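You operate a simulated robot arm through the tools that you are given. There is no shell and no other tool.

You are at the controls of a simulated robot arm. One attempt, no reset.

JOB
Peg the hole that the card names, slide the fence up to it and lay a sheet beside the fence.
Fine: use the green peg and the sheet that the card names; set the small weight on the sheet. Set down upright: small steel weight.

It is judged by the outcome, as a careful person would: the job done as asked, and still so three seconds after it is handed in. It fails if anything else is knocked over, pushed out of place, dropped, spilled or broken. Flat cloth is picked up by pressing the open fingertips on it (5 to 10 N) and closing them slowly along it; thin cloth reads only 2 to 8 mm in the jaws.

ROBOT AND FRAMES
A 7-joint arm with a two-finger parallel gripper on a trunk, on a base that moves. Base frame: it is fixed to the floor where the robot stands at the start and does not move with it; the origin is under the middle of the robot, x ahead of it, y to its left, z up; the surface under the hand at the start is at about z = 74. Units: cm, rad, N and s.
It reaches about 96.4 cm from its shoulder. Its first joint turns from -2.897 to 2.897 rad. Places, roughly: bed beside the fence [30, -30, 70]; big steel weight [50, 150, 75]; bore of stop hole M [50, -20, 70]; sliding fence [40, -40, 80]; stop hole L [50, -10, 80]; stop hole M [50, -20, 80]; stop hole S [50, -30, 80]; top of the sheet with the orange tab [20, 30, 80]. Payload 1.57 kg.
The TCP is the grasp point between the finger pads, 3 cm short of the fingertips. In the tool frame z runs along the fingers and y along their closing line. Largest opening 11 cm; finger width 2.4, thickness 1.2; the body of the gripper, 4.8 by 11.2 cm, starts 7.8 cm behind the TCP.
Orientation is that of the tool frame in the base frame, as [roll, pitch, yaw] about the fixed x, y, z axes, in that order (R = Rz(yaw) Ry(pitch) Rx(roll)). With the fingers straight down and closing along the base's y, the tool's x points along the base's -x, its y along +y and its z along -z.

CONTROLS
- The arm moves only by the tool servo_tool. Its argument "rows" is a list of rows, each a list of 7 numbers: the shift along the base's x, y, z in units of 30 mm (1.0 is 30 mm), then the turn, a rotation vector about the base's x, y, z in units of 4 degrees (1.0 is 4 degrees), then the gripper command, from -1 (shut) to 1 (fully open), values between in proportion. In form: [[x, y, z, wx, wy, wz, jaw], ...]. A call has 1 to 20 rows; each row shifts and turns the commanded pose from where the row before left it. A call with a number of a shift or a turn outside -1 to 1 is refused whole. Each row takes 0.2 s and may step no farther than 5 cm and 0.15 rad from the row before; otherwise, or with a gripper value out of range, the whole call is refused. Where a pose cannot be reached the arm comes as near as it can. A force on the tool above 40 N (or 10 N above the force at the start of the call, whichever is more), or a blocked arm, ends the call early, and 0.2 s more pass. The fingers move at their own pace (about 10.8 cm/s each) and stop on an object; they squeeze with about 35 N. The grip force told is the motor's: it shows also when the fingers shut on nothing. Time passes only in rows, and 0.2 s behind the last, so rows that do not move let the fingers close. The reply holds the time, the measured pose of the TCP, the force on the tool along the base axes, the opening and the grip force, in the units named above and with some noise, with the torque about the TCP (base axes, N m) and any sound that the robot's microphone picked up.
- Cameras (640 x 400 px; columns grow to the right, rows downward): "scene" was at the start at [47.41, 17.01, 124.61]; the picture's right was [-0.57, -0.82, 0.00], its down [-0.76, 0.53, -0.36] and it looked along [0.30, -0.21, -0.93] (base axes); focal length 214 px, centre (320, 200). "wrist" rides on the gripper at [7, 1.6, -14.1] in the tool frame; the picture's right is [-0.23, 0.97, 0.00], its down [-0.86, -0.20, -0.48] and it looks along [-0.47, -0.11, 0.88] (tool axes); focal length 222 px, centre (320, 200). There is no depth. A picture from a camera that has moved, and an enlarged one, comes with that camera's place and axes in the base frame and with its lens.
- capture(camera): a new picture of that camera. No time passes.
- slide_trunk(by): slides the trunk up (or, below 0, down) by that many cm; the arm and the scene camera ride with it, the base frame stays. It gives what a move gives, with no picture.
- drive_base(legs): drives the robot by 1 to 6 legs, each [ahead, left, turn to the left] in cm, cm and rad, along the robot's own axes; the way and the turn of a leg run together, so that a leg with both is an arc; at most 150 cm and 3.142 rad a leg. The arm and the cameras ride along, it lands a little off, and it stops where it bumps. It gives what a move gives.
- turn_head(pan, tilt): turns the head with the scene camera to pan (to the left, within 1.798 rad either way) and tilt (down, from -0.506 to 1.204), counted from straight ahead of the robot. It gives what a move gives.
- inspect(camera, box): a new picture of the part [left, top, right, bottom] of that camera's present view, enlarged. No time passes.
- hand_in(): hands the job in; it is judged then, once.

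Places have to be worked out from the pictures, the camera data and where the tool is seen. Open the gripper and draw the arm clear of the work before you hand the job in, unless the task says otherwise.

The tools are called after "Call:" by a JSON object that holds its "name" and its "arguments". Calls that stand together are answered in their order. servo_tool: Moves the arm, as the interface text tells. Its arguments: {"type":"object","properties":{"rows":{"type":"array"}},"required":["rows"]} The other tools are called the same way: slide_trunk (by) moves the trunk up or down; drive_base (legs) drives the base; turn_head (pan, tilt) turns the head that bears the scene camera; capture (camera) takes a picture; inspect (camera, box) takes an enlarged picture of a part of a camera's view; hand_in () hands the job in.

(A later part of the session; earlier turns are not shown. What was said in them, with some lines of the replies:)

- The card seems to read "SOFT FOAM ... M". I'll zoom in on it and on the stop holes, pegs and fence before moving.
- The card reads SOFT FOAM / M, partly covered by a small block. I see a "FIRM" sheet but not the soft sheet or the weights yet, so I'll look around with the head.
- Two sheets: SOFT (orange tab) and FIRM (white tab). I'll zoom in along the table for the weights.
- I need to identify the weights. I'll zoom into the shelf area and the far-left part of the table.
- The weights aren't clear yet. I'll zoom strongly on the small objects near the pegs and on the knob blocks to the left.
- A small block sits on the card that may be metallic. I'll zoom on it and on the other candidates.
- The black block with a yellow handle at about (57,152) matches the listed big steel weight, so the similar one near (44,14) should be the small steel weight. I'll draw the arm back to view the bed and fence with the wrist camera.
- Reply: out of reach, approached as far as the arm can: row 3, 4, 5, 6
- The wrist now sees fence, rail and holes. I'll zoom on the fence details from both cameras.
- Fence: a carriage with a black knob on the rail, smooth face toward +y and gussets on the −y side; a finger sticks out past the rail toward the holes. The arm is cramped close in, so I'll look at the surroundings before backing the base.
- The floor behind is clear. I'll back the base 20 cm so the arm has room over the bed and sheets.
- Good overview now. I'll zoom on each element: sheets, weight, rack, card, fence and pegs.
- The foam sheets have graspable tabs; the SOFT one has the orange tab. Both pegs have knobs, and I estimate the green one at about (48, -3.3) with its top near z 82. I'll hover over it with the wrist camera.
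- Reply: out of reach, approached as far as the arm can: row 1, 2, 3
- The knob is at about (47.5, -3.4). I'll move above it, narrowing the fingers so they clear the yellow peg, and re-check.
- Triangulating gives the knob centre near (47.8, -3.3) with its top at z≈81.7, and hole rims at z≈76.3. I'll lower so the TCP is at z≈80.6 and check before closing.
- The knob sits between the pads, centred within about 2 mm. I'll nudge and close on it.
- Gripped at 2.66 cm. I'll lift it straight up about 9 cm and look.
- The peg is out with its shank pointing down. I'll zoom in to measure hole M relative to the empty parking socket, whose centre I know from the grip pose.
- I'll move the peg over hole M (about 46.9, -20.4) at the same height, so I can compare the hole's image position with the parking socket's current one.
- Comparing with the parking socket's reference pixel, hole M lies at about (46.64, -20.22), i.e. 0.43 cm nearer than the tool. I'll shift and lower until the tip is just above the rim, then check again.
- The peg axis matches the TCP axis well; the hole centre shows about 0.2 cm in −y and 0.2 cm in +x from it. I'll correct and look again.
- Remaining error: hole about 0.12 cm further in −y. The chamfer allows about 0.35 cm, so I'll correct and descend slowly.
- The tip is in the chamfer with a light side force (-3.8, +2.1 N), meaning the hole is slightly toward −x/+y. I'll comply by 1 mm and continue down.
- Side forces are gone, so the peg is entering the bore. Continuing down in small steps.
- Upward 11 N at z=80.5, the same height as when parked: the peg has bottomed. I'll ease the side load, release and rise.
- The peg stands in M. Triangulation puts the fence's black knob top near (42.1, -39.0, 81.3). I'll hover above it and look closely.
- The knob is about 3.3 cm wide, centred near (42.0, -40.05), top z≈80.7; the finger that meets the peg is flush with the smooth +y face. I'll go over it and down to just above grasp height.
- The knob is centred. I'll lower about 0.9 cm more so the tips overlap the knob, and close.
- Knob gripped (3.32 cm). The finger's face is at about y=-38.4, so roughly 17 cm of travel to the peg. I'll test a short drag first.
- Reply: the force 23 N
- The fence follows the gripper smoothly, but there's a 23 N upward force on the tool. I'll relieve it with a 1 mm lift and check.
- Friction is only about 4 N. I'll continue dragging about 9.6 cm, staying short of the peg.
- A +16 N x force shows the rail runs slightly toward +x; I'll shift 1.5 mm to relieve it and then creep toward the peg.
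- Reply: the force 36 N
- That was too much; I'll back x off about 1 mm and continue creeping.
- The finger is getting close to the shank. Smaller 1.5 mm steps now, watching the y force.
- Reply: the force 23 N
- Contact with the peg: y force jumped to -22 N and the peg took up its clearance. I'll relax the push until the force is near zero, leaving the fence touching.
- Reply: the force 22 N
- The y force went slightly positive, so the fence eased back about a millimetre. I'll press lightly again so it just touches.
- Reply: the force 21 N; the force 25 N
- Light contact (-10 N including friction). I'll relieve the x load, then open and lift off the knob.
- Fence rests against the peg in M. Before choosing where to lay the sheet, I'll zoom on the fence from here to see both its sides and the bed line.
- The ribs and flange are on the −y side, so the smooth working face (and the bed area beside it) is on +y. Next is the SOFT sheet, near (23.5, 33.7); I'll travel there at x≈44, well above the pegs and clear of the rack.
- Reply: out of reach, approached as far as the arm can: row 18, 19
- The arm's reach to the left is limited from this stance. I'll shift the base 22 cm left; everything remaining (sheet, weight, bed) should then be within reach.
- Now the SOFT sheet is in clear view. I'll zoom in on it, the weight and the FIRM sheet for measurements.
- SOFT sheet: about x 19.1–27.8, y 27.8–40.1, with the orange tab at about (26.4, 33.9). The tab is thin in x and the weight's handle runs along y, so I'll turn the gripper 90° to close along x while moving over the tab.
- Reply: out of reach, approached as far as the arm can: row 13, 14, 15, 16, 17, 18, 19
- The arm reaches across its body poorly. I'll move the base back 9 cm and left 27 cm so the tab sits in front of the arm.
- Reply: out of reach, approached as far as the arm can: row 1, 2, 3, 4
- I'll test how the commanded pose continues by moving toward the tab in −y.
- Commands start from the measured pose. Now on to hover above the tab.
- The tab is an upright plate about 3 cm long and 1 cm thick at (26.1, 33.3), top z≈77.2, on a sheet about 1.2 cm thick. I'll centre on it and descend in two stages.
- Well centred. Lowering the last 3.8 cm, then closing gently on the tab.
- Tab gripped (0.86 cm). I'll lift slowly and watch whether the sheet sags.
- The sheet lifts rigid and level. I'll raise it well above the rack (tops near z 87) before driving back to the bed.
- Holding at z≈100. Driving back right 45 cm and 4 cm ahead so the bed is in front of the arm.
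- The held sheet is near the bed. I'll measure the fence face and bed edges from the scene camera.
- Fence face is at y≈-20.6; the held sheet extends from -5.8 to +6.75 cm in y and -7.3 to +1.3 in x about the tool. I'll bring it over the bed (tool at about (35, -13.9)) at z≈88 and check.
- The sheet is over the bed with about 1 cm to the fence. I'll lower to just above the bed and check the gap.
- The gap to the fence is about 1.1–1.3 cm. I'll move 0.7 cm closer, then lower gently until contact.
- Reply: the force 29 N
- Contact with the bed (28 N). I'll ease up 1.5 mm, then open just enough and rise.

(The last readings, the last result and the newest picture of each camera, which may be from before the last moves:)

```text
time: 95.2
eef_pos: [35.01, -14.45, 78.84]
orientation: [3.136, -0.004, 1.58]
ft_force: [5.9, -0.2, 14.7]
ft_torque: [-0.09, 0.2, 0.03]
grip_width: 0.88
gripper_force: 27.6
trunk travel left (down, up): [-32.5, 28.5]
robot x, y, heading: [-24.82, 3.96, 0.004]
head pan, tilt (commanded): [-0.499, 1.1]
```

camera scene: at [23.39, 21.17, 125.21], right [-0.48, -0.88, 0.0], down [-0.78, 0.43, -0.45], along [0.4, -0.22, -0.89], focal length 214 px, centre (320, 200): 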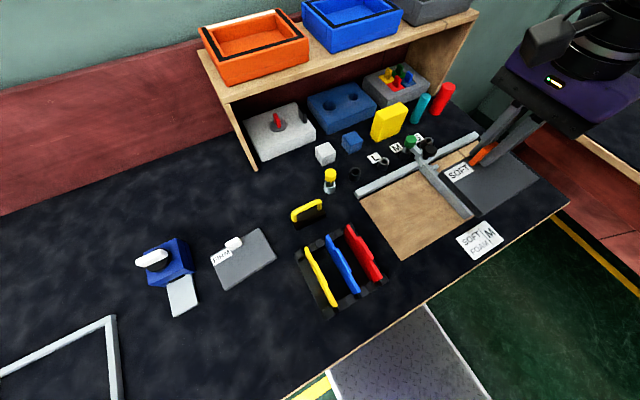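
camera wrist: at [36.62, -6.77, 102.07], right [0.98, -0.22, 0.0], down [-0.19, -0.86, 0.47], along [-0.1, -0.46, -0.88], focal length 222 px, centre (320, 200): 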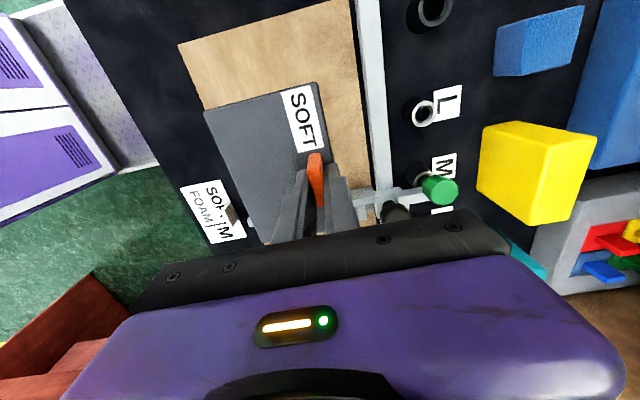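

Call:
{"name": "servo_tool", "arguments": {"rows": [[0, 0, 0.04, 0, 0, 0, -1], [0, 0, 0, 0, 0, 0, -0.8], [0, 0, 0, 0, 0, 0, -0.6], [0, 0, 0, 0, 0, 0, -0.5], [0, 0, 0, 0, 0, 0, -0.5], [0, 0, 0.4, 0, 0, 0, -0.5], [0, 0, 0.8, 0, 0, 0, -0.5], [0, 0, 0.9, 0, 0, 0, -0.5], [0, 0, 0.9, 0, 0, 0, -0.5], [0, 0, 0.9, 0, 0, 0, -0.5], [0, 0, 0, 0, 0, 0, -0.5]]}}

Call:
{"name": "capture", "arguments": {"camera": "wrist"}}

Call:
{"name": "inspect", "arguments": {"camera": "scene", "box": [340, 120, 500, 240]}}

```text
time: 97.6
eef_pos: [35.11, -14.34, 90.79]
orientation: [3.138, -0.003, 1.58]
ft_force: [0.3, -0.9, 0.1]
ft_torque: [0.02, 0.0, 0.02]
grip_width: 2.76
gripper_force: 0.1
trunk travel left (down, up): [-32.5, 28.5]
robot x, y, heading: [-25.25, 3.49, -0.002]
head pan, tilt (commanded): [-0.499, 1.1]
```

```text
taken
camera wrist: at [36.58, -7.31, 104.91], right [0.98, -0.22, 0.0], down [-0.19, -0.86, 0.47], along [-0.1, -0.46, -0.88], focal length 222 px, centre (320, 200)
```

wrist: 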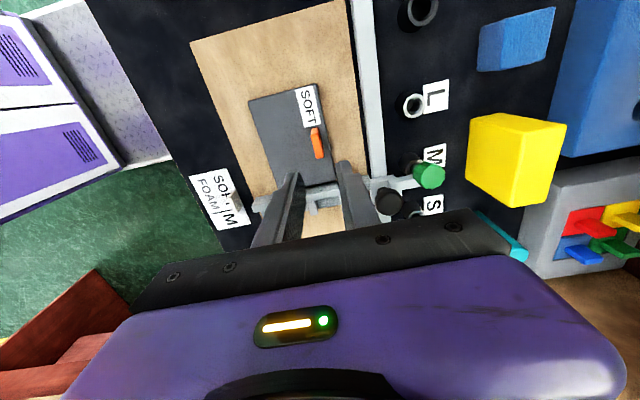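

```text
3.33 times, centred on (420, 180) of scene
camera zoom: at [23.39, 21.18, 125.2], right [-0.48, -0.88, 0.0], down [-0.78, 0.43, -0.45], along [0.4, -0.22, -0.89], focal length 715 px, centre (-13, 267)
```

zoom: 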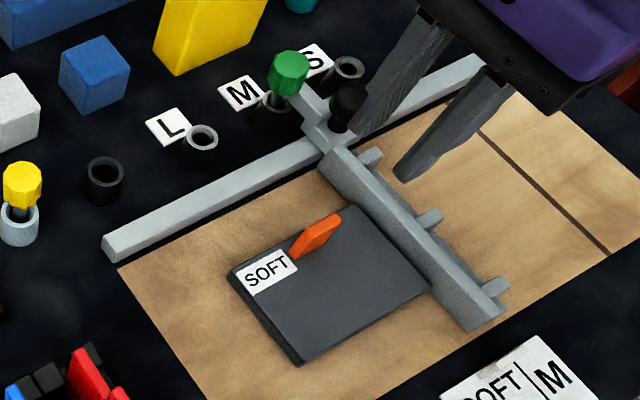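

The sheet lies square next to the fence. I'll zoom to measure the gap.

Call:
{"name": "inspect", "arguments": {"camera": "wrist", "box": [230, 70, 390, 230]}}

Call:
{"name": "inspect", "arguments": {"camera": "scene", "box": [410, 160, 470, 220]}}

```text
2.50 times, centred on (310, 150) of wrist
camera zoom: at [36.58, -7.31, 104.91], right [0.98, -0.22, 0.0], down [-0.19, -0.86, 0.47], along [-0.1, -0.46, -0.88], focal length 555 px, centre (345, 325)
```

zoom: 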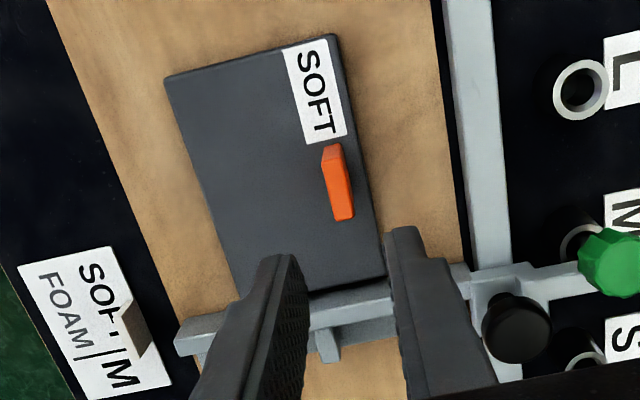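

```text
6.67 times, centred on (440, 190) of scene
camera zoom: at [23.39, 21.18, 125.2], right [-0.48, -0.88, 0.0], down [-0.78, 0.43, -0.45], along [0.4, -0.22, -0.89], focal length 1430 px, centre (-480, 267)
```

zoom: 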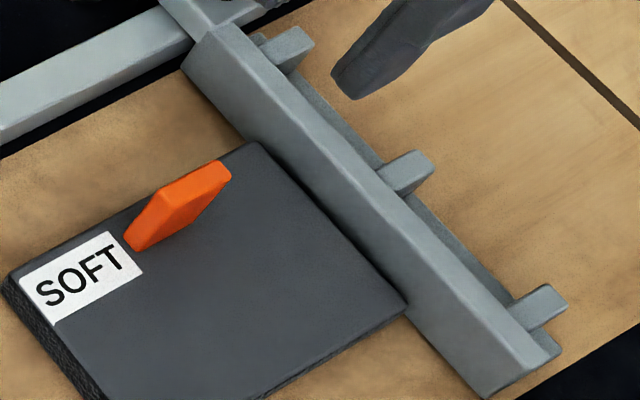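

The gap is about 0.5–0.7 cm, edges parallel. Now for the small weight near (43.4, 13.8): moving above it with the same gripper orientation.

Call:
{"name": "servo_tool", "arguments": {"rows": [[0.27, 0.93, 0.3, 0, 0, 0, 0], [0.27, 0.93, 0.3, 0, 0, 0, 0], [0.27, 0.93, 0.3, 0, 0, 0, 0], [0.27, 0.93, 0.2, 0, 0, 0, 0], [0.27, 0.93, 0.1, 0, 0, 0, 0], [0.27, 0.93, 0, 0, 0, 0, 0], [0.27, 0.93, 0, 0, 0, 0, 0], [0.27, 0.93, 0, 0, 0, 0, 0], [0.27, 0.93, 0, 0, 0, 0, 0], [0.27, 0.93, 0, 0, 0, 0, 0], [0, 0, 0, 0, 0, 0, 0]]}}

Call:
{"name": "capture", "arguments": {"camera": "wrist"}}

Call:
{"name": "capture", "arguments": {"camera": "scene"}}

```text
time: 100.0
eef_pos: [43.79, 12.91, 93.99]
orientation: [3.139, -0.005, 1.582]
ft_force: [0.4, -0.1, -0.6]
ft_torque: [0.0, -0.03, 0.04]
grip_width: 5.51
gripper_force: 0.1
out of reach, approached as far as the arm can: row 10
trunk travel left (down, up): [-32.5, 28.5]
robot x, y, heading: [-25.24, 4.07, 0.004]
head pan, tilt (commanded): [-0.499, 1.1]
```

```text
taken
camera wrist: at [45.29, 19.95, 108.14], right [0.98, -0.22, 0.0], down [-0.19, -0.86, 0.47], along [-0.1, -0.46, -0.88], focal length 222 px, centre (320, 200)
```

wrist: 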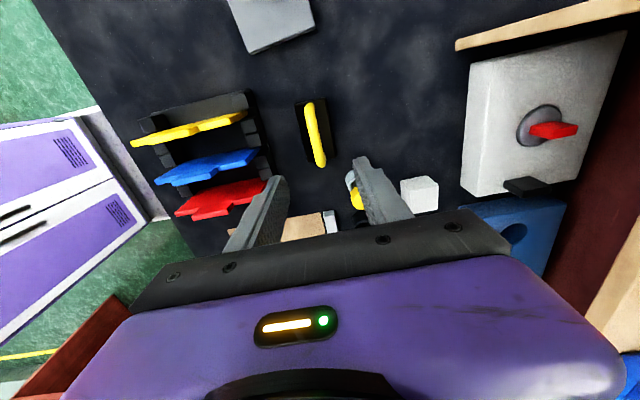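

```text
taken
camera scene: at [23.38, 21.19, 125.21], right [-0.48, -0.88, 0.0], down [-0.78, 0.43, -0.45], along [0.4, -0.22, -0.89], focal length 214 px, centre (320, 200)
```

scene: 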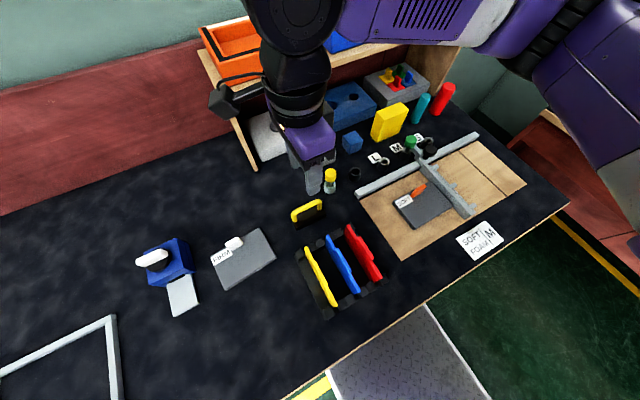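

This is at the edge of reach. I'll shift the base left 15 cm, then come back over the weight.

Call:
{"name": "drive_base", "arguments": {"legs": [[0, 15, 0]]}}

Call:
{"name": "servo_tool", "arguments": {"rows": [[0, -0.95, 0, 0, 0, 0, 0], [0, -0.95, 0, 0, 0, 0, 0], [0, -0.95, 0, 0, 0, 0, 0], [0, -0.95, 0, 0, 0, 0, 0], [0, -0.9, 0, 0, 0, 0, 0], [0, 0, 0, 0, 0, 0, 0]]}}

Call:
{"name": "capture", "arguments": {"camera": "wrist"}}

Call:
{"name": "inspect", "arguments": {"camera": "wrist", "box": [240, 80, 400, 200]}}

Call:
{"name": "capture", "arguments": {"camera": "scene"}}

```text
time: 101.3
eef_pos: [43.68, 28.25, 94.14]
orientation: [3.14, -0.005, 1.584]
ft_force: [1.1, -0.9, -0.2]
ft_torque: [-0.03, 0.01, 0.03]
grip_width: 5.51
gripper_force: 0.1
trunk travel left (down, up): [-32.5, 28.5]
robot x, y, heading: [-25.17, 19.25, 0.003]
head pan, tilt (commanded): [-0.499, 1.1]
```

```text
time: 102.7
eef_pos: [43.57, 14.08, 93.91]
orientation: [3.139, -0.004, 1.583]
ft_force: [0.5, -0.7, -0.7]
ft_torque: [0.04, 0.0, 0.02]
grip_width: 5.49
gripper_force: 0.1
trunk travel left (down, up): [-32.5, 28.5]
robot x, y, heading: [-25.05, 19.5, 0.004]
head pan, tilt (commanded): [-0.499, 1.1]
```

```text
taken
camera wrist: at [45.03, 21.03, 108.14], right [0.98, -0.21, 0.0], down [-0.19, -0.86, 0.47], along [-0.1, -0.46, -0.88], focal length 222 px, centre (320, 200)
```

wrist: 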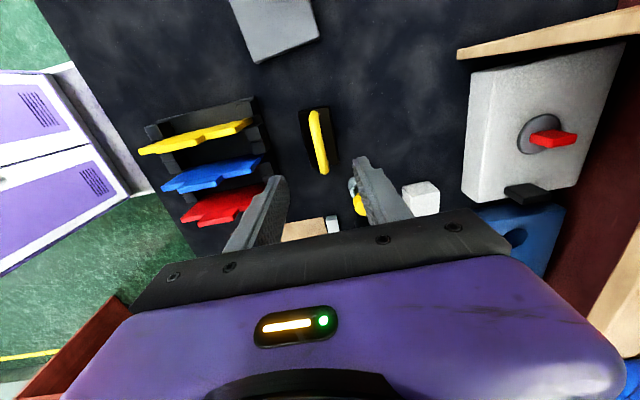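

```text
3.33 times, centred on (320, 140) of wrist
camera zoom: at [45.03, 21.03, 108.14], right [0.98, -0.21, 0.0], down [-0.19, -0.86, 0.47], along [-0.1, -0.46, -0.88], focal length 740 px, centre (320, 400)
```

zoom: 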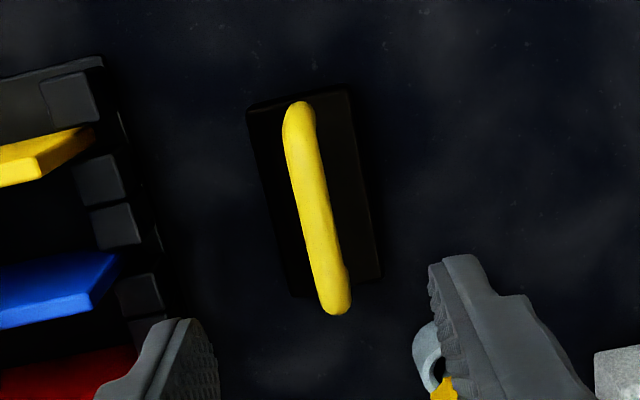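

```text
taken
camera scene: at [23.39, 36.45, 125.2], right [-0.48, -0.88, 0.0], down [-0.78, 0.43, -0.45], along [0.4, -0.22, -0.89], focal length 214 px, centre (320, 200)
```

scene: 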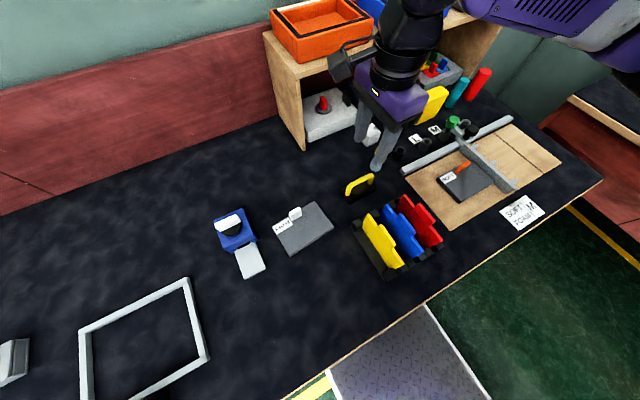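

Handle runs along y at x≈43.5 from y 10.1 to 17.6, top near z 80.5. I'll descend to just above it and verify.

Call:
{"name": "servo_tool", "arguments": {"rows": [[0, -0.03, -0.8, 0, 0, 0, -0.2], [0, 0, -0.8, 0, 0, 0, -0.2], [0, 0, -0.8, 0, 0, 0, -0.2], [0, 0, -0.8, 0, 0, 0, -0.2], [0, 0, 0, 0, 0, 0, -0.2]]}}

Call:
{"name": "inspect", "arguments": {"camera": "wrist", "box": [240, 90, 400, 210]}}

Call:
{"name": "inspect", "arguments": {"camera": "scene", "box": [320, 140, 420, 220]}}

```text
time: 103.9
eef_pos: [43.76, 13.78, 84.29]
orientation: [3.138, -0.007, 1.581]
ft_force: [0.3, -0.8, 0.1]
ft_torque: [0.03, -0.04, -0.04]
grip_width: 4.41
gripper_force: 0.1
trunk travel left (down, up): [-32.5, 28.5]
robot x, y, heading: [-25.25, 19.2, -0.001]
head pan, tilt (commanded): [-0.499, 1.1]
```

```text
3.33 times, centred on (320, 150) of wrist
camera zoom: at [45.25, 20.84, 98.49], right [0.98, -0.22, 0.0], down [-0.19, -0.86, 0.47], along [-0.1, -0.46, -0.88], focal length 740 px, centre (320, 367)
```

zoom: 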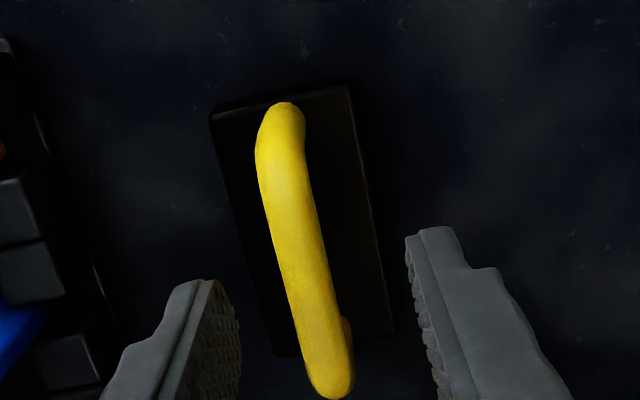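

```text
5.00 times, centred on (370, 180) of scene
camera zoom: at [23.38, 36.45, 125.21], right [-0.48, -0.88, 0.0], down [-0.78, 0.43, -0.45], along [0.4, -0.22, -0.89], focal length 1072 px, centre (70, 300)
```

zoom: 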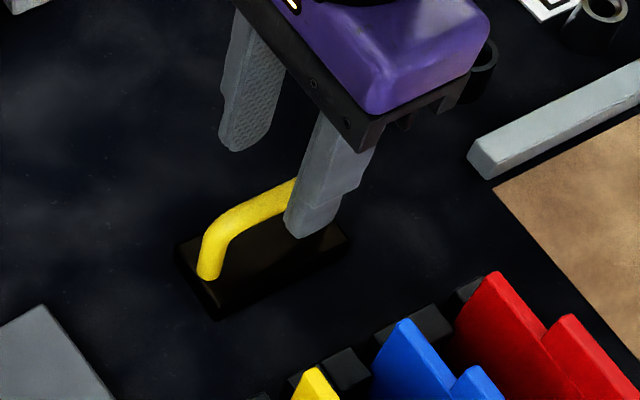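

Handle bar is centred at x≈43.4. I'll shift −0.3 cm and lower so the bar lies between the pads.

Call:
{"name": "servo_tool", "arguments": {"rows": [[-0.1, 0, -0.4, 0, 0, 0, -0.2], [0, 0, -0.4, 0, 0, 0, -0.2], [0, 0, -0.3, 0, 0, 0, -0.2], [0, 0, -0.2, 0, 0, 0, -0.2], [0, 0, 0, 0, 0, 0, -0.2]]}}

Call:
{"name": "inspect", "arguments": {"camera": "scene", "box": [330, 150, 410, 220]}}

Call:
{"name": "inspect", "arguments": {"camera": "wrist", "box": [240, 90, 400, 210]}}

```text
time: 105.1
eef_pos: [43.45, 14.02, 80.56]
orientation: [3.141, -0.006, 1.584]
ft_force: [0.6, 0.4, 0.4]
ft_torque: [-0.03, 0.01, -0.02]
grip_width: 4.41
gripper_force: 0.0
trunk travel left (down, up): [-32.5, 28.5]
robot x, y, heading: [-25.0, 19.14, -0.004]
head pan, tilt (commanded): [-0.499, 1.1]
```

```text
5.71 times, centred on (370, 185) of scene
camera zoom: at [23.38, 36.45, 125.21], right [-0.48, -0.88, 0.0], down [-0.78, 0.43, -0.45], along [0.4, -0.22, -0.89], focal length 1226 px, centre (34, 286)
```

zoom: 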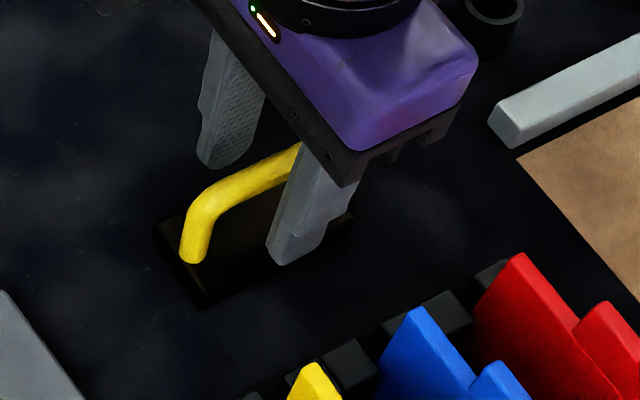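

```text
3.33 times, centred on (320, 150) of wrist
camera zoom: at [44.93, 20.9, 94.69], right [0.98, -0.22, 0.0], down [-0.19, -0.86, 0.47], along [-0.1, -0.46, -0.88], focal length 740 px, centre (320, 367)
```

zoom: 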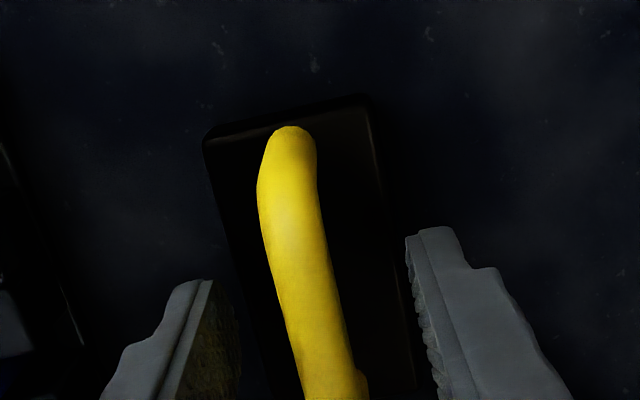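

The bar is between the pads. Closing on it.

Call:
{"name": "servo_tool", "arguments": {"rows": [[0, 0, -0.1, 0, 0, 0, -0.2], [0, 0, 0, 0, 0, 0, -0.6], [0, 0, 0, 0, 0, 0, -1], [0, 0, 0, 0, 0, 0, -1], [0, 0, 0, 0, 0, 0, -1]]}}

Call:
{"name": "inspect", "arguments": {"camera": "scene", "box": [330, 150, 410, 220]}}

Call:
{"name": "inspect", "arguments": {"camera": "wrist", "box": [240, 90, 400, 210]}}

```text
time: 106.3
eef_pos: [43.46, 13.85, 80.21]
orientation: [3.139, -0.005, 1.584]
ft_force: [-1.7, -0.8, 0.4]
ft_torque: [-0.05, 0.02, -0.05]
grip_width: 1.25
gripper_force: 29.3
trunk travel left (down, up): [-32.5, 28.5]
robot x, y, heading: [-24.89, 19.35, -0.001]
head pan, tilt (commanded): [-0.499, 1.1]
```

```text
5.71 times, centred on (370, 185) of scene
camera zoom: at [23.38, 36.45, 125.2], right [-0.48, -0.88, 0.0], down [-0.78, 0.43, -0.45], along [0.4, -0.22, -0.89], focal length 1226 px, centre (34, 286)
```

zoom: 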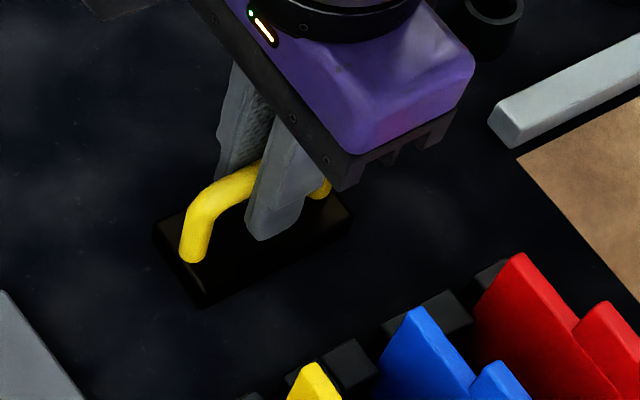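

```text
3.33 times, centred on (320, 150) of wrist
camera zoom: at [44.96, 20.9, 94.41], right [0.98, -0.22, 0.0], down [-0.19, -0.86, 0.47], along [-0.1, -0.46, -0.88], focal length 740 px, centre (320, 367)
```

zoom: 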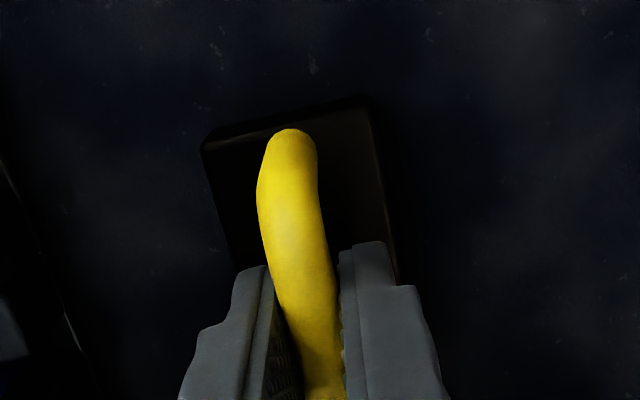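

Gripped (1.25 cm). Lifting slowly to check mass and level.

Call:
{"name": "servo_tool", "arguments": {"rows": [[0, 0, 0.15, 0, 0, 0, -1], [0, 0, 0.3, 0, 0, 0, -1], [0, 0, 0.5, 0, 0, 0, -1], [0, 0, 0.5, 0, 0, 0, -1], [0, 0, 0, 0, 0, 0, -1]]}}

Call:
{"name": "inspect", "arguments": {"camera": "scene", "box": [320, 130, 420, 220]}}

Call:
{"name": "inspect", "arguments": {"camera": "wrist", "box": [220, 60, 420, 210]}}

```text
time: 107.5
eef_pos: [43.46, 13.83, 84.58]
orientation: [3.14, -0.006, 1.582]
ft_force: [0.5, -0.9, -5.2]
ft_torque: [0.0, -0.02, 0.01]
grip_width: 1.25
gripper_force: 29.2
trunk travel left (down, up): [-32.5, 28.5]
robot x, y, heading: [-24.83, 19.23, 0.001]
head pan, tilt (commanded): [-0.499, 1.1]
```

```text
4.44 times, centred on (370, 175) of scene
camera zoom: at [23.4, 36.45, 125.2], right [-0.48, -0.88, 0.0], down [-0.78, 0.43, -0.45], along [0.4, -0.22, -0.89], focal length 953 px, centre (98, 311)
```

zoom: 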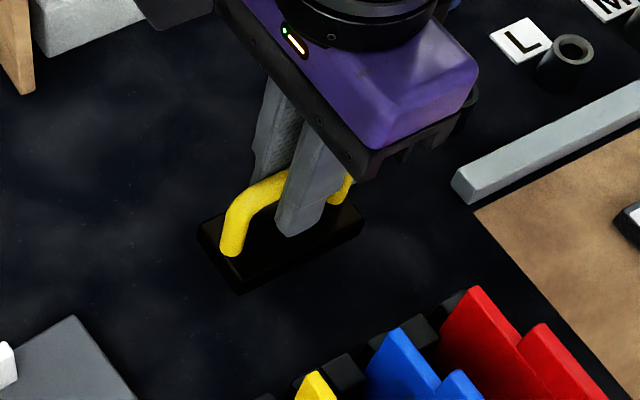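

```text
2.67 times, centred on (320, 135) of wrist
camera zoom: at [44.91, 20.87, 98.73], right [0.98, -0.22, 0.0], down [-0.19, -0.86, 0.47], along [-0.1, -0.46, -0.88], focal length 592 px, centre (320, 373)
```

zoom: 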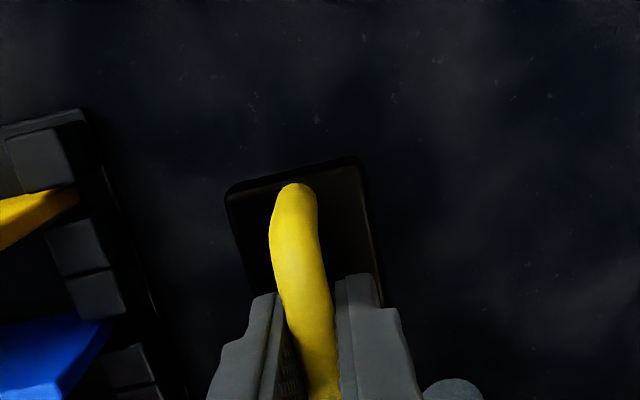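

The weight is about 0.5 kg and hangs level. I'll raise it above rack height and carry it over the sheet's free area (weight centre about (31, -13.8)).

Call:
{"name": "servo_tool", "arguments": {"rows": [[0, 0, 0.7, 0, 0, 0, -1], [0, 0, 0.9, 0, 0, 0, -1], [0, 0, 0.9, 0, 0, 0, -1], [0, 0, 0.9, 0, 0, 0, -1], [0, 0, 0.7, 0, 0, 0, -1], [0, 0, 0, 0, 0, 0, -1], [-0.2, -0.5, 0, 0, 0, 0, -1], [-0.41, -0.9, 0, 0, 0, 0, -1], [-0.41, -0.9, 0, 0, 0, 0, -1], [-0.41, -0.9, 0, 0, 0, 0, -1], [-0.41, -0.9, 0, 0, 0, 0, -1], [-0.41, -0.9, 0, 0, 0, 0, -1], [-0.41, -0.9, 0, 0, 0, 0, -1], [-0.41, -0.9, 0, 0, 0, 0, -1], [-0.41, -0.9, 0, 0, 0, 0, -1], [-0.41, -0.9, 0, 0, 0, 0, -1], [-0.2, -0.5, 0, 0, 0, 0, -1], [0, 0, 0, 0, 0, 0, -1]]}}

Call:
{"name": "capture", "arguments": {"camera": "wrist"}}

Call:
{"name": "turn_head", "arguments": {"pan": -0.8, "tilt": 1.0}}

Call:
{"name": "capture", "arguments": {"camera": "scene"}}

```text
time: 111.3
eef_pos: [31.15, -13.13, 97.02]
orientation: [3.139, -0.006, 1.583]
ft_force: [0.0, 0.1, -5.9]
ft_torque: [0.01, 0.01, 0.0]
grip_width: 1.25
gripper_force: 29.6
trunk travel left (down, up): [-32.5, 28.5]
robot x, y, heading: [-25.1, 19.45, 0.003]
head pan, tilt (commanded): [-0.499, 1.1]
```

```text
taken
camera wrist: at [32.79, -6.18, 111.17], right [0.98, -0.22, 0.0], down [-0.19, -0.86, 0.47], along [-0.1, -0.46, -0.88], focal length 222 px, centre (320, 200)
```

wrist: 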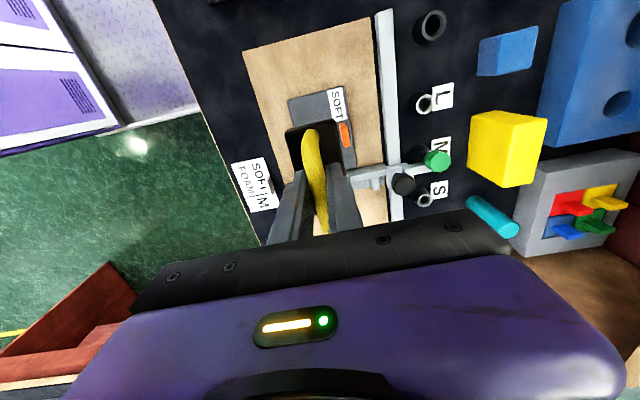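

```text
time: 112.1
eef_pos: [31.33, -13.14, 97.0]
orientation: [3.139, -0.004, 1.583]
ft_force: [0.0, 0.7, -4.3]
ft_torque: [0.04, 0.0, -0.01]
grip_width: 1.28
gripper_force: 29.2
trunk travel left (down, up): [-32.5, 28.5]
robot x, y, heading: [-24.89, 19.37, 0.0]
head pan, tilt (commanded): [-0.799, 1.0]
```

```text
taken
camera scene: at [22.71, 34.47, 125.86], right [-0.72, -0.7, 0.0], down [-0.59, 0.6, -0.54], along [0.38, -0.39, -0.84], focal length 214 px, centre (320, 200)
```

scene: 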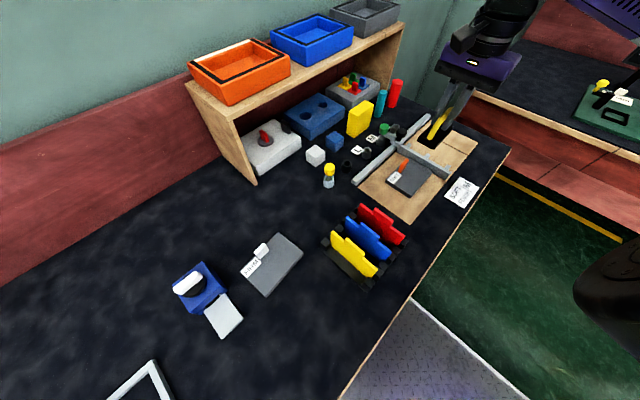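

Lowering to just above the sheet for a check, with a small y correction.

Call:
{"name": "servo_tool", "arguments": {"rows": [[-0.05, -0.1, -0.5, 0, 0, 0, -1], [0, 0, -0.8, 0, 0, 0, -1], [0, 0, -0.8, 0, 0, 0, -1], [0, 0, -0.8, 0, 0, 0, -1], [0, 0, -0.8, 0, 0, 0, -1], [0, 0, -0.3, 0, 0, 0, -1], [0, 0, 0, 0, 0, 0, -1]]}}

Call:
{"name": "inspect", "arguments": {"camera": "wrist", "box": [220, 60, 420, 210]}}

Call:
{"name": "inspect", "arguments": {"camera": "scene", "box": [350, 110, 480, 220]}}

```text
time: 113.7
eef_pos: [31.22, -13.55, 84.83]
orientation: [3.138, -0.005, 1.583]
ft_force: [0.6, -0.3, -5.2]
ft_torque: [0.06, 0.01, -0.01]
grip_width: 1.26
gripper_force: 29.6
trunk travel left (down, up): [-32.5, 28.5]
robot x, y, heading: [-25.13, 19.28, -0.001]
head pan, tilt (commanded): [-0.799, 1.0]
```

```text
2.67 times, centred on (320, 135) of wrist
camera zoom: at [32.69, -6.52, 99.02], right [0.98, -0.22, 0.0], down [-0.19, -0.86, 0.47], along [-0.1, -0.46, -0.88], focal length 592 px, centre (320, 373)
```

zoom: 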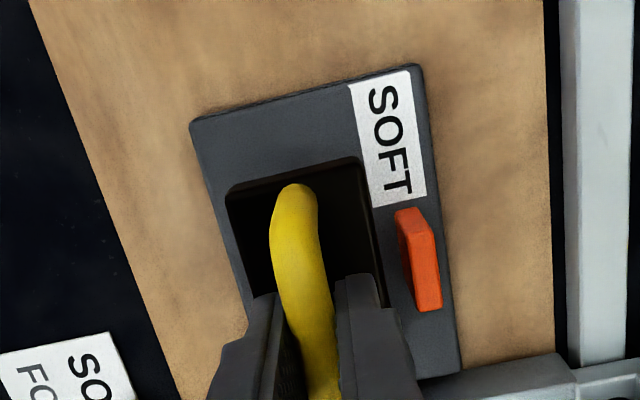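

```text
3.64 times, centred on (415, 165) of scene
camera zoom: at [22.7, 34.47, 125.86], right [-0.72, -0.7, 0.0], down [-0.59, 0.6, -0.54], along [0.38, -0.39, -0.84], focal length 780 px, centre (-26, 327)
```

zoom: 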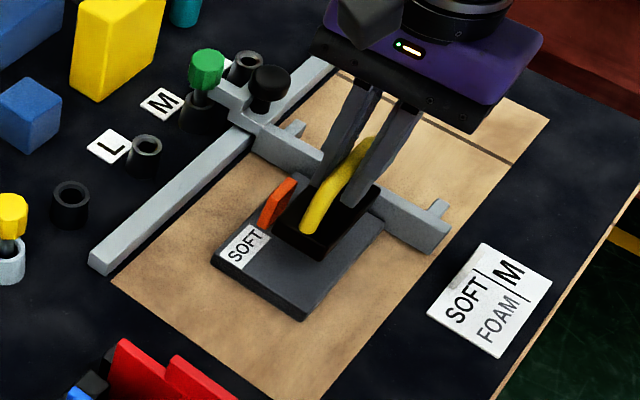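

Position looks right: the weight lands clear of the tab and well inside the sheet. Lowering gently to contact.

Call:
{"name": "servo_tool", "arguments": {"rows": [[0, 0, -0.2, 0, 0, 0, -1], [0, 0, -0.2, 0, 0, 0, -1], [0, 0, -0.2, 0, 0, 0, -1], [0, 0, -0.15, 0, 0, 0, -1], [0, 0, -0.1, 0, 0, 0, -1], [0, 0, 0, 0, 0, 0, -1]]}}

Call:
{"name": "inspect", "arguments": {"camera": "scene", "box": [380, 130, 450, 200]}}

```text
time: 115.1
eef_pos: [31.17, -13.49, 82.26]
orientation: [3.14, -0.006, 1.584]
ft_force: [0.4, -0.7, -6.3]
ft_torque: [0.03, -0.01, -0.01]
grip_width: 1.26
gripper_force: 29.8
trunk travel left (down, up): [-32.5, 28.5]
robot x, y, heading: [-24.61, 19.32, 0.0]
head pan, tilt (commanded): [-0.799, 1.0]
```

```text
5.71 times, centred on (415, 165) of scene
camera zoom: at [22.71, 34.47, 125.86], right [-0.72, -0.7, 0.0], down [-0.59, 0.6, -0.54], along [0.38, -0.39, -0.84], focal length 1226 px, centre (-223, 400)
```

zoom: 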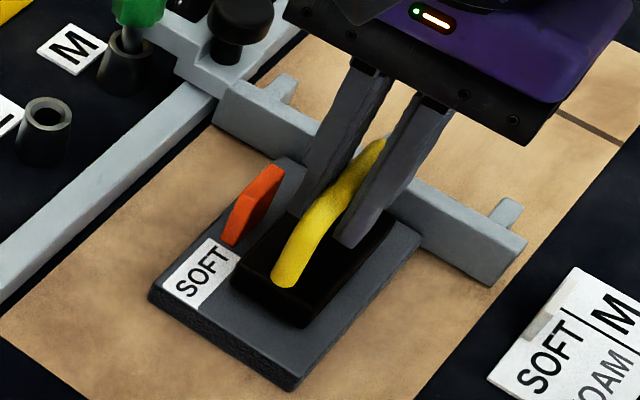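

Call:
{"name": "servo_tool", "arguments": {"rows": [[0, 0, -0.06, 0, 0, 0, -1], [0, 0, -0.05, 0, 0, 0, -1], [0, 0, -0.05, 0, 0, 0, -1], [0, 0, 0, 0, 0, 0, -1]]}}

```text
time: 116.1
eef_pos: [31.15, -13.58, 81.85]
orientation: [3.139, -0.005, 1.584]
ft_force: [-1.0, 1.8, 3.0]
ft_torque: [0.03, 0.03, 0.0]
grip_width: 1.24
gripper_force: 29.3
trunk travel left (down, up): [-32.5, 28.5]
robot x, y, heading: [-24.89, 19.35, -0.004]
head pan, tilt (commanded): [-0.799, 1.0]
```

Contact: the force went from -6 to +3 N, so the weight rests on the sheet. Opening slowly and rising straight up.

Call:
{"name": "servo_tool", "arguments": {"rows": [[0, 0, 0.02, 0, 0, 0, -1], [0, 0, 0, 0, 0, 0, -0.75], [0, 0, 0, 0, 0, 0, -0.6], [0, 0, 0, 0, 0, 0, -0.45], [0, 0, 0, 0, 0, 0, -0.45], [0, 0, 0, 0, 0, 0, -0.45]]}}

Call:
{"name": "inspect", "arguments": {"camera": "scene", "box": [380, 130, 450, 200]}}

Call:
{"name": "inspect", "arguments": {"camera": "wrist", "box": [220, 60, 420, 210]}}

```text
time: 117.5
eef_pos: [31.19, -13.5, 81.89]
orientation: [-3.141, -0.004, 1.582]
ft_force: [-0.2, 0.5, -0.4]
ft_torque: [-0.01, 0.0, 0.01]
grip_width: 3.05
gripper_force: 0.0
trunk travel left (down, up): [-32.5, 28.5]
robot x, y, heading: [-24.88, 19.05, -0.002]
head pan, tilt (commanded): [-0.799, 1.0]
```

```text
5.71 times, centred on (415, 165) of scene
camera zoom: at [22.7, 34.48, 125.87], right [-0.72, -0.7, 0.0], down [-0.59, 0.6, -0.54], along [0.38, -0.39, -0.84], focal length 1226 px, centre (-223, 400)
```

zoom: 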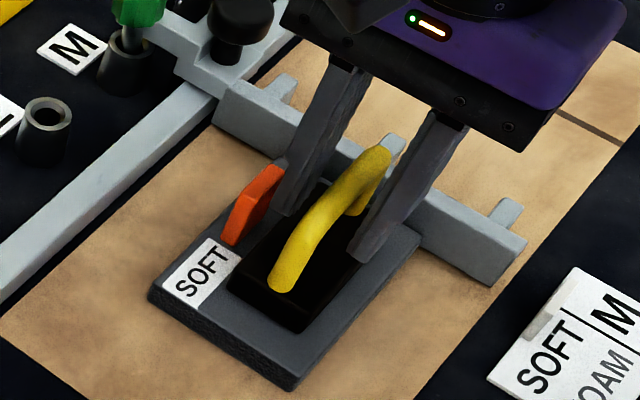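

```text
2.67 times, centred on (320, 135) of wrist
camera zoom: at [32.59, -6.6, 96.08], right [0.98, -0.22, 0.0], down [-0.19, -0.86, 0.47], along [-0.1, -0.46, -0.88], focal length 592 px, centre (320, 373)
```

zoom: 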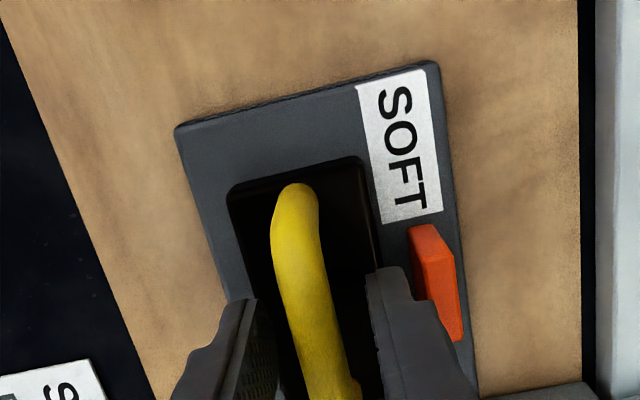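

The weight stands upright and free of the fingers. Rising straight up.

Call:
{"name": "servo_tool", "arguments": {"rows": [[0, 0, 0.3, 0, 0, 0, -0.45], [0, 0, 0.6, 0, 0, 0, -0.45], [0, 0, 0.9, 0, 0, 0, -0.45], [0, 0, 0.9, 0, 0, 0, -0.45], [0, 0, 0.9, 0, 0, 0, -0.45], [0, 0, 0.9, 0, 0, 0, -0.45], [0, 0, 0.9, 0, 0, 0, 0], [0, 0, 0, 0, 0, 0, 0]]}}

Call:
{"name": "capture", "arguments": {"camera": "wrist"}}

Call:
{"name": "inspect", "arguments": {"camera": "scene", "box": [340, 100, 480, 220]}}

```text
time: 119.3
eef_pos: [31.31, -13.71, 98.05]
orientation: [3.139, -0.004, 1.583]
ft_force: [0.6, -0.2, 0.1]
ft_torque: [0.0, 0.02, -0.01]
grip_width: 5.51
gripper_force: 0.1
trunk travel left (down, up): [-32.5, 28.5]
robot x, y, heading: [-24.74, 19.51, 0.004]
head pan, tilt (commanded): [-0.799, 1.0]
```

```text
taken
camera wrist: at [32.71, -6.69, 112.2], right [0.98, -0.22, 0.0], down [-0.19, -0.86, 0.47], along [-0.1, -0.46, -0.88], focal length 222 px, centre (320, 200)
```

wrist: 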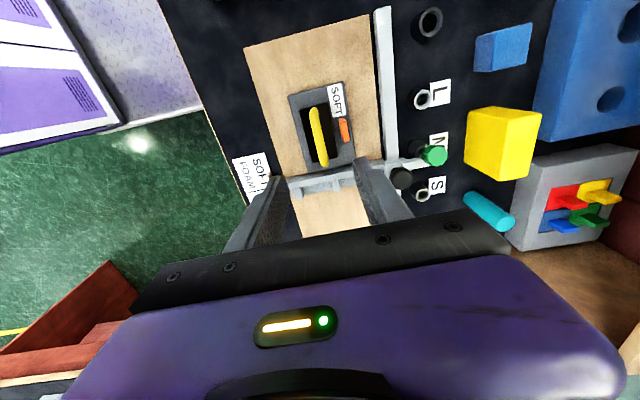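

```text
3.33 times, centred on (410, 160) of scene
camera zoom: at [22.7, 34.48, 125.87], right [-0.72, -0.7, 0.0], down [-0.59, 0.6, -0.54], along [0.38, -0.39, -0.84], focal length 715 px, centre (20, 333)
```

zoom: 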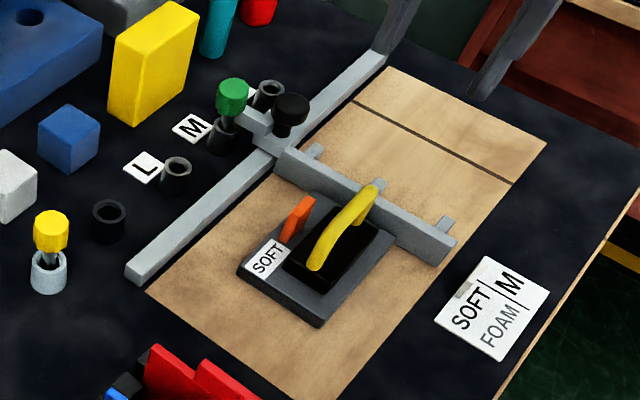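

All three items are in place. I'll check the fence-to-peg contact and peg seating closely before clearing the arm.

Call:
{"name": "inspect", "arguments": {"camera": "wrist", "box": [370, 110, 470, 210]}}

Call:
{"name": "inspect", "arguments": {"camera": "scene", "box": [375, 110, 425, 160]}}

```text
4.00 times, centred on (420, 160) of wrist
camera zoom: at [32.71, -6.69, 112.2], right [0.98, -0.22, 0.0], down [-0.19, -0.86, 0.47], along [-0.1, -0.46, -0.88], focal length 888 px, centre (-80, 360)
```

zoom: 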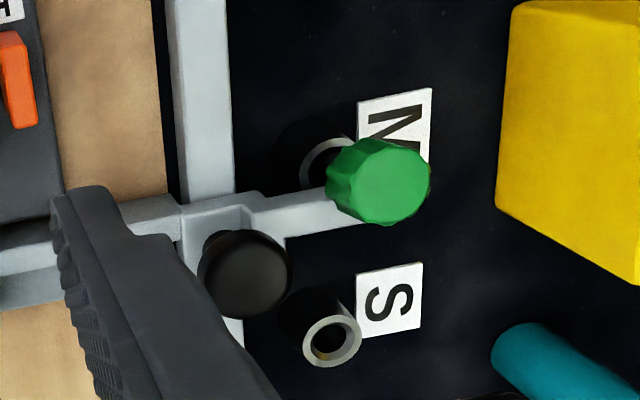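

```text
8.00 times, centred on (400, 135) of scene
camera zoom: at [22.7, 34.48, 125.87], right [-0.72, -0.7, 0.0], down [-0.59, 0.6, -0.54], along [0.38, -0.39, -0.84], focal length 1716 px, centre (-320, 720)
```

zoom: 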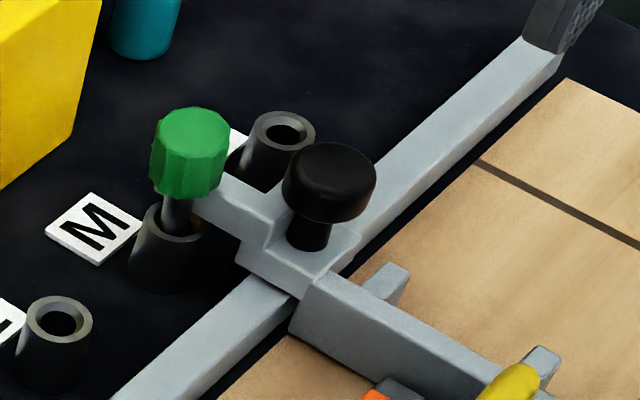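

The finger touches the peg's shank, and the peg stands seated in M. I'll draw the arm up and away from the work with the gripper open.

Call:
{"name": "servo_tool", "arguments": {"rows": [[0, 0, 0.7, 0, 0, 0, 0.5], [0, 0, 0.7, 0, 0, 0, 0.5], [0.3, 0.9, 0, 0, 0, 0, 0.5], [0.3, 0.9, 0, 0, 0, 0, 0.5], [0.3, 0.9, 0, 0, 0, 0, 0.5], [0.3, 0.9, 0, 0, 0, 0, 0.5], [0.3, 0.9, 0, 0, 0, 0, 0.5], [0.3, 0.9, 0, 0, 0, 0, 0.5], [0.3, 0.9, 0, 0, 0, 0, 0.5], [0.3, 0.9, 0, 0, 0, 0, 0.5], [0.3, 0.9, 0, 0, 0, 0, 0.5], [0.3, 0.9, 0, 0, 0, 0, 0.5], [0, 0, 0, 0, 0, 0, 0.5]]}}

Call:
{"name": "capture", "arguments": {"camera": "scene"}}

Call:
{"name": "inspect", "arguments": {"camera": "scene", "box": [340, 100, 480, 220]}}

```text
time: 122.1
eef_pos: [39.97, 13.44, 102.14]
orientation: [3.137, -0.004, 1.582]
ft_force: [-1.2, -0.2, -0.5]
ft_torque: [0.02, 0.01, 0.0]
grip_width: 8.27
gripper_force: 0.0
trunk travel left (down, up): [-32.5, 28.5]
robot x, y, heading: [-25.1, 19.13, -0.003]
head pan, tilt (commanded): [-0.799, 1.0]
```

```text
taken
camera scene: at [22.69, 34.48, 125.87], right [-0.72, -0.7, 0.0], down [-0.59, 0.6, -0.54], along [0.38, -0.39, -0.84], focal length 214 px, centre (320, 200)
```

scene: 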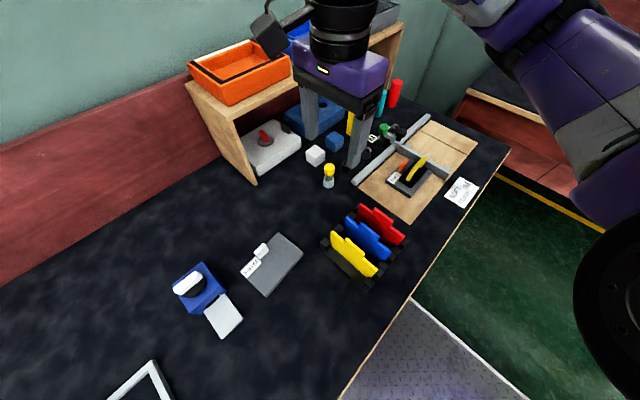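

```text
3.33 times, centred on (410, 160) of scene
camera zoom: at [22.69, 34.48, 125.87], right [-0.72, -0.7, 0.0], down [-0.59, 0.6, -0.54], along [0.38, -0.39, -0.84], focal length 715 px, centre (20, 333)
```

zoom: 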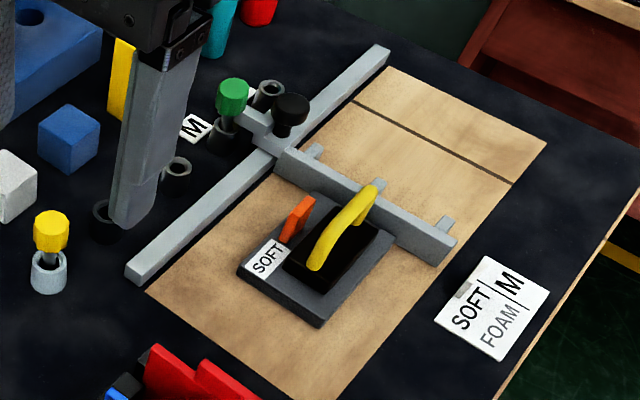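

Final state: the green peg is in M, the fence rests against it, and the SOFT foam sheet lies square beside the fence's smooth face. The small weight stands upright on the sheet, and the arm is clear with the gripper open. Handing in.

Call:
{"name": "hand_in", "arguments": {}}

```text
The job is handed in.
```

I've handed the job in with every step the card called for done. I don't have the judge's result.

- **Peg:** The card named hole M and the soft foam sheet. The green peg is seated in hole M, bottomed at the same height it had when parked.
- **Fence:** I slid the fence along the rail until its finger touched the peg, then eased the pressure off. The last close-up showed it still touching.
- **Sheet:** The soft sheet with the orange tab lies square on the bed, about 0.5–0.7 cm from the fence. I put it against the fence's smooth side, not the side with the ribs and flange. Nothing stated which side was meant, so that was my judgement.
- **Weight:** The small steel weight stands upright on the sheet, clear of the tab. I identified it as the smaller of two black blocks with yellow handles, since the other matched the place given for the big weight.

The arm was drawn clear with the gripper open, and I saw nothing knocked over or displaced.
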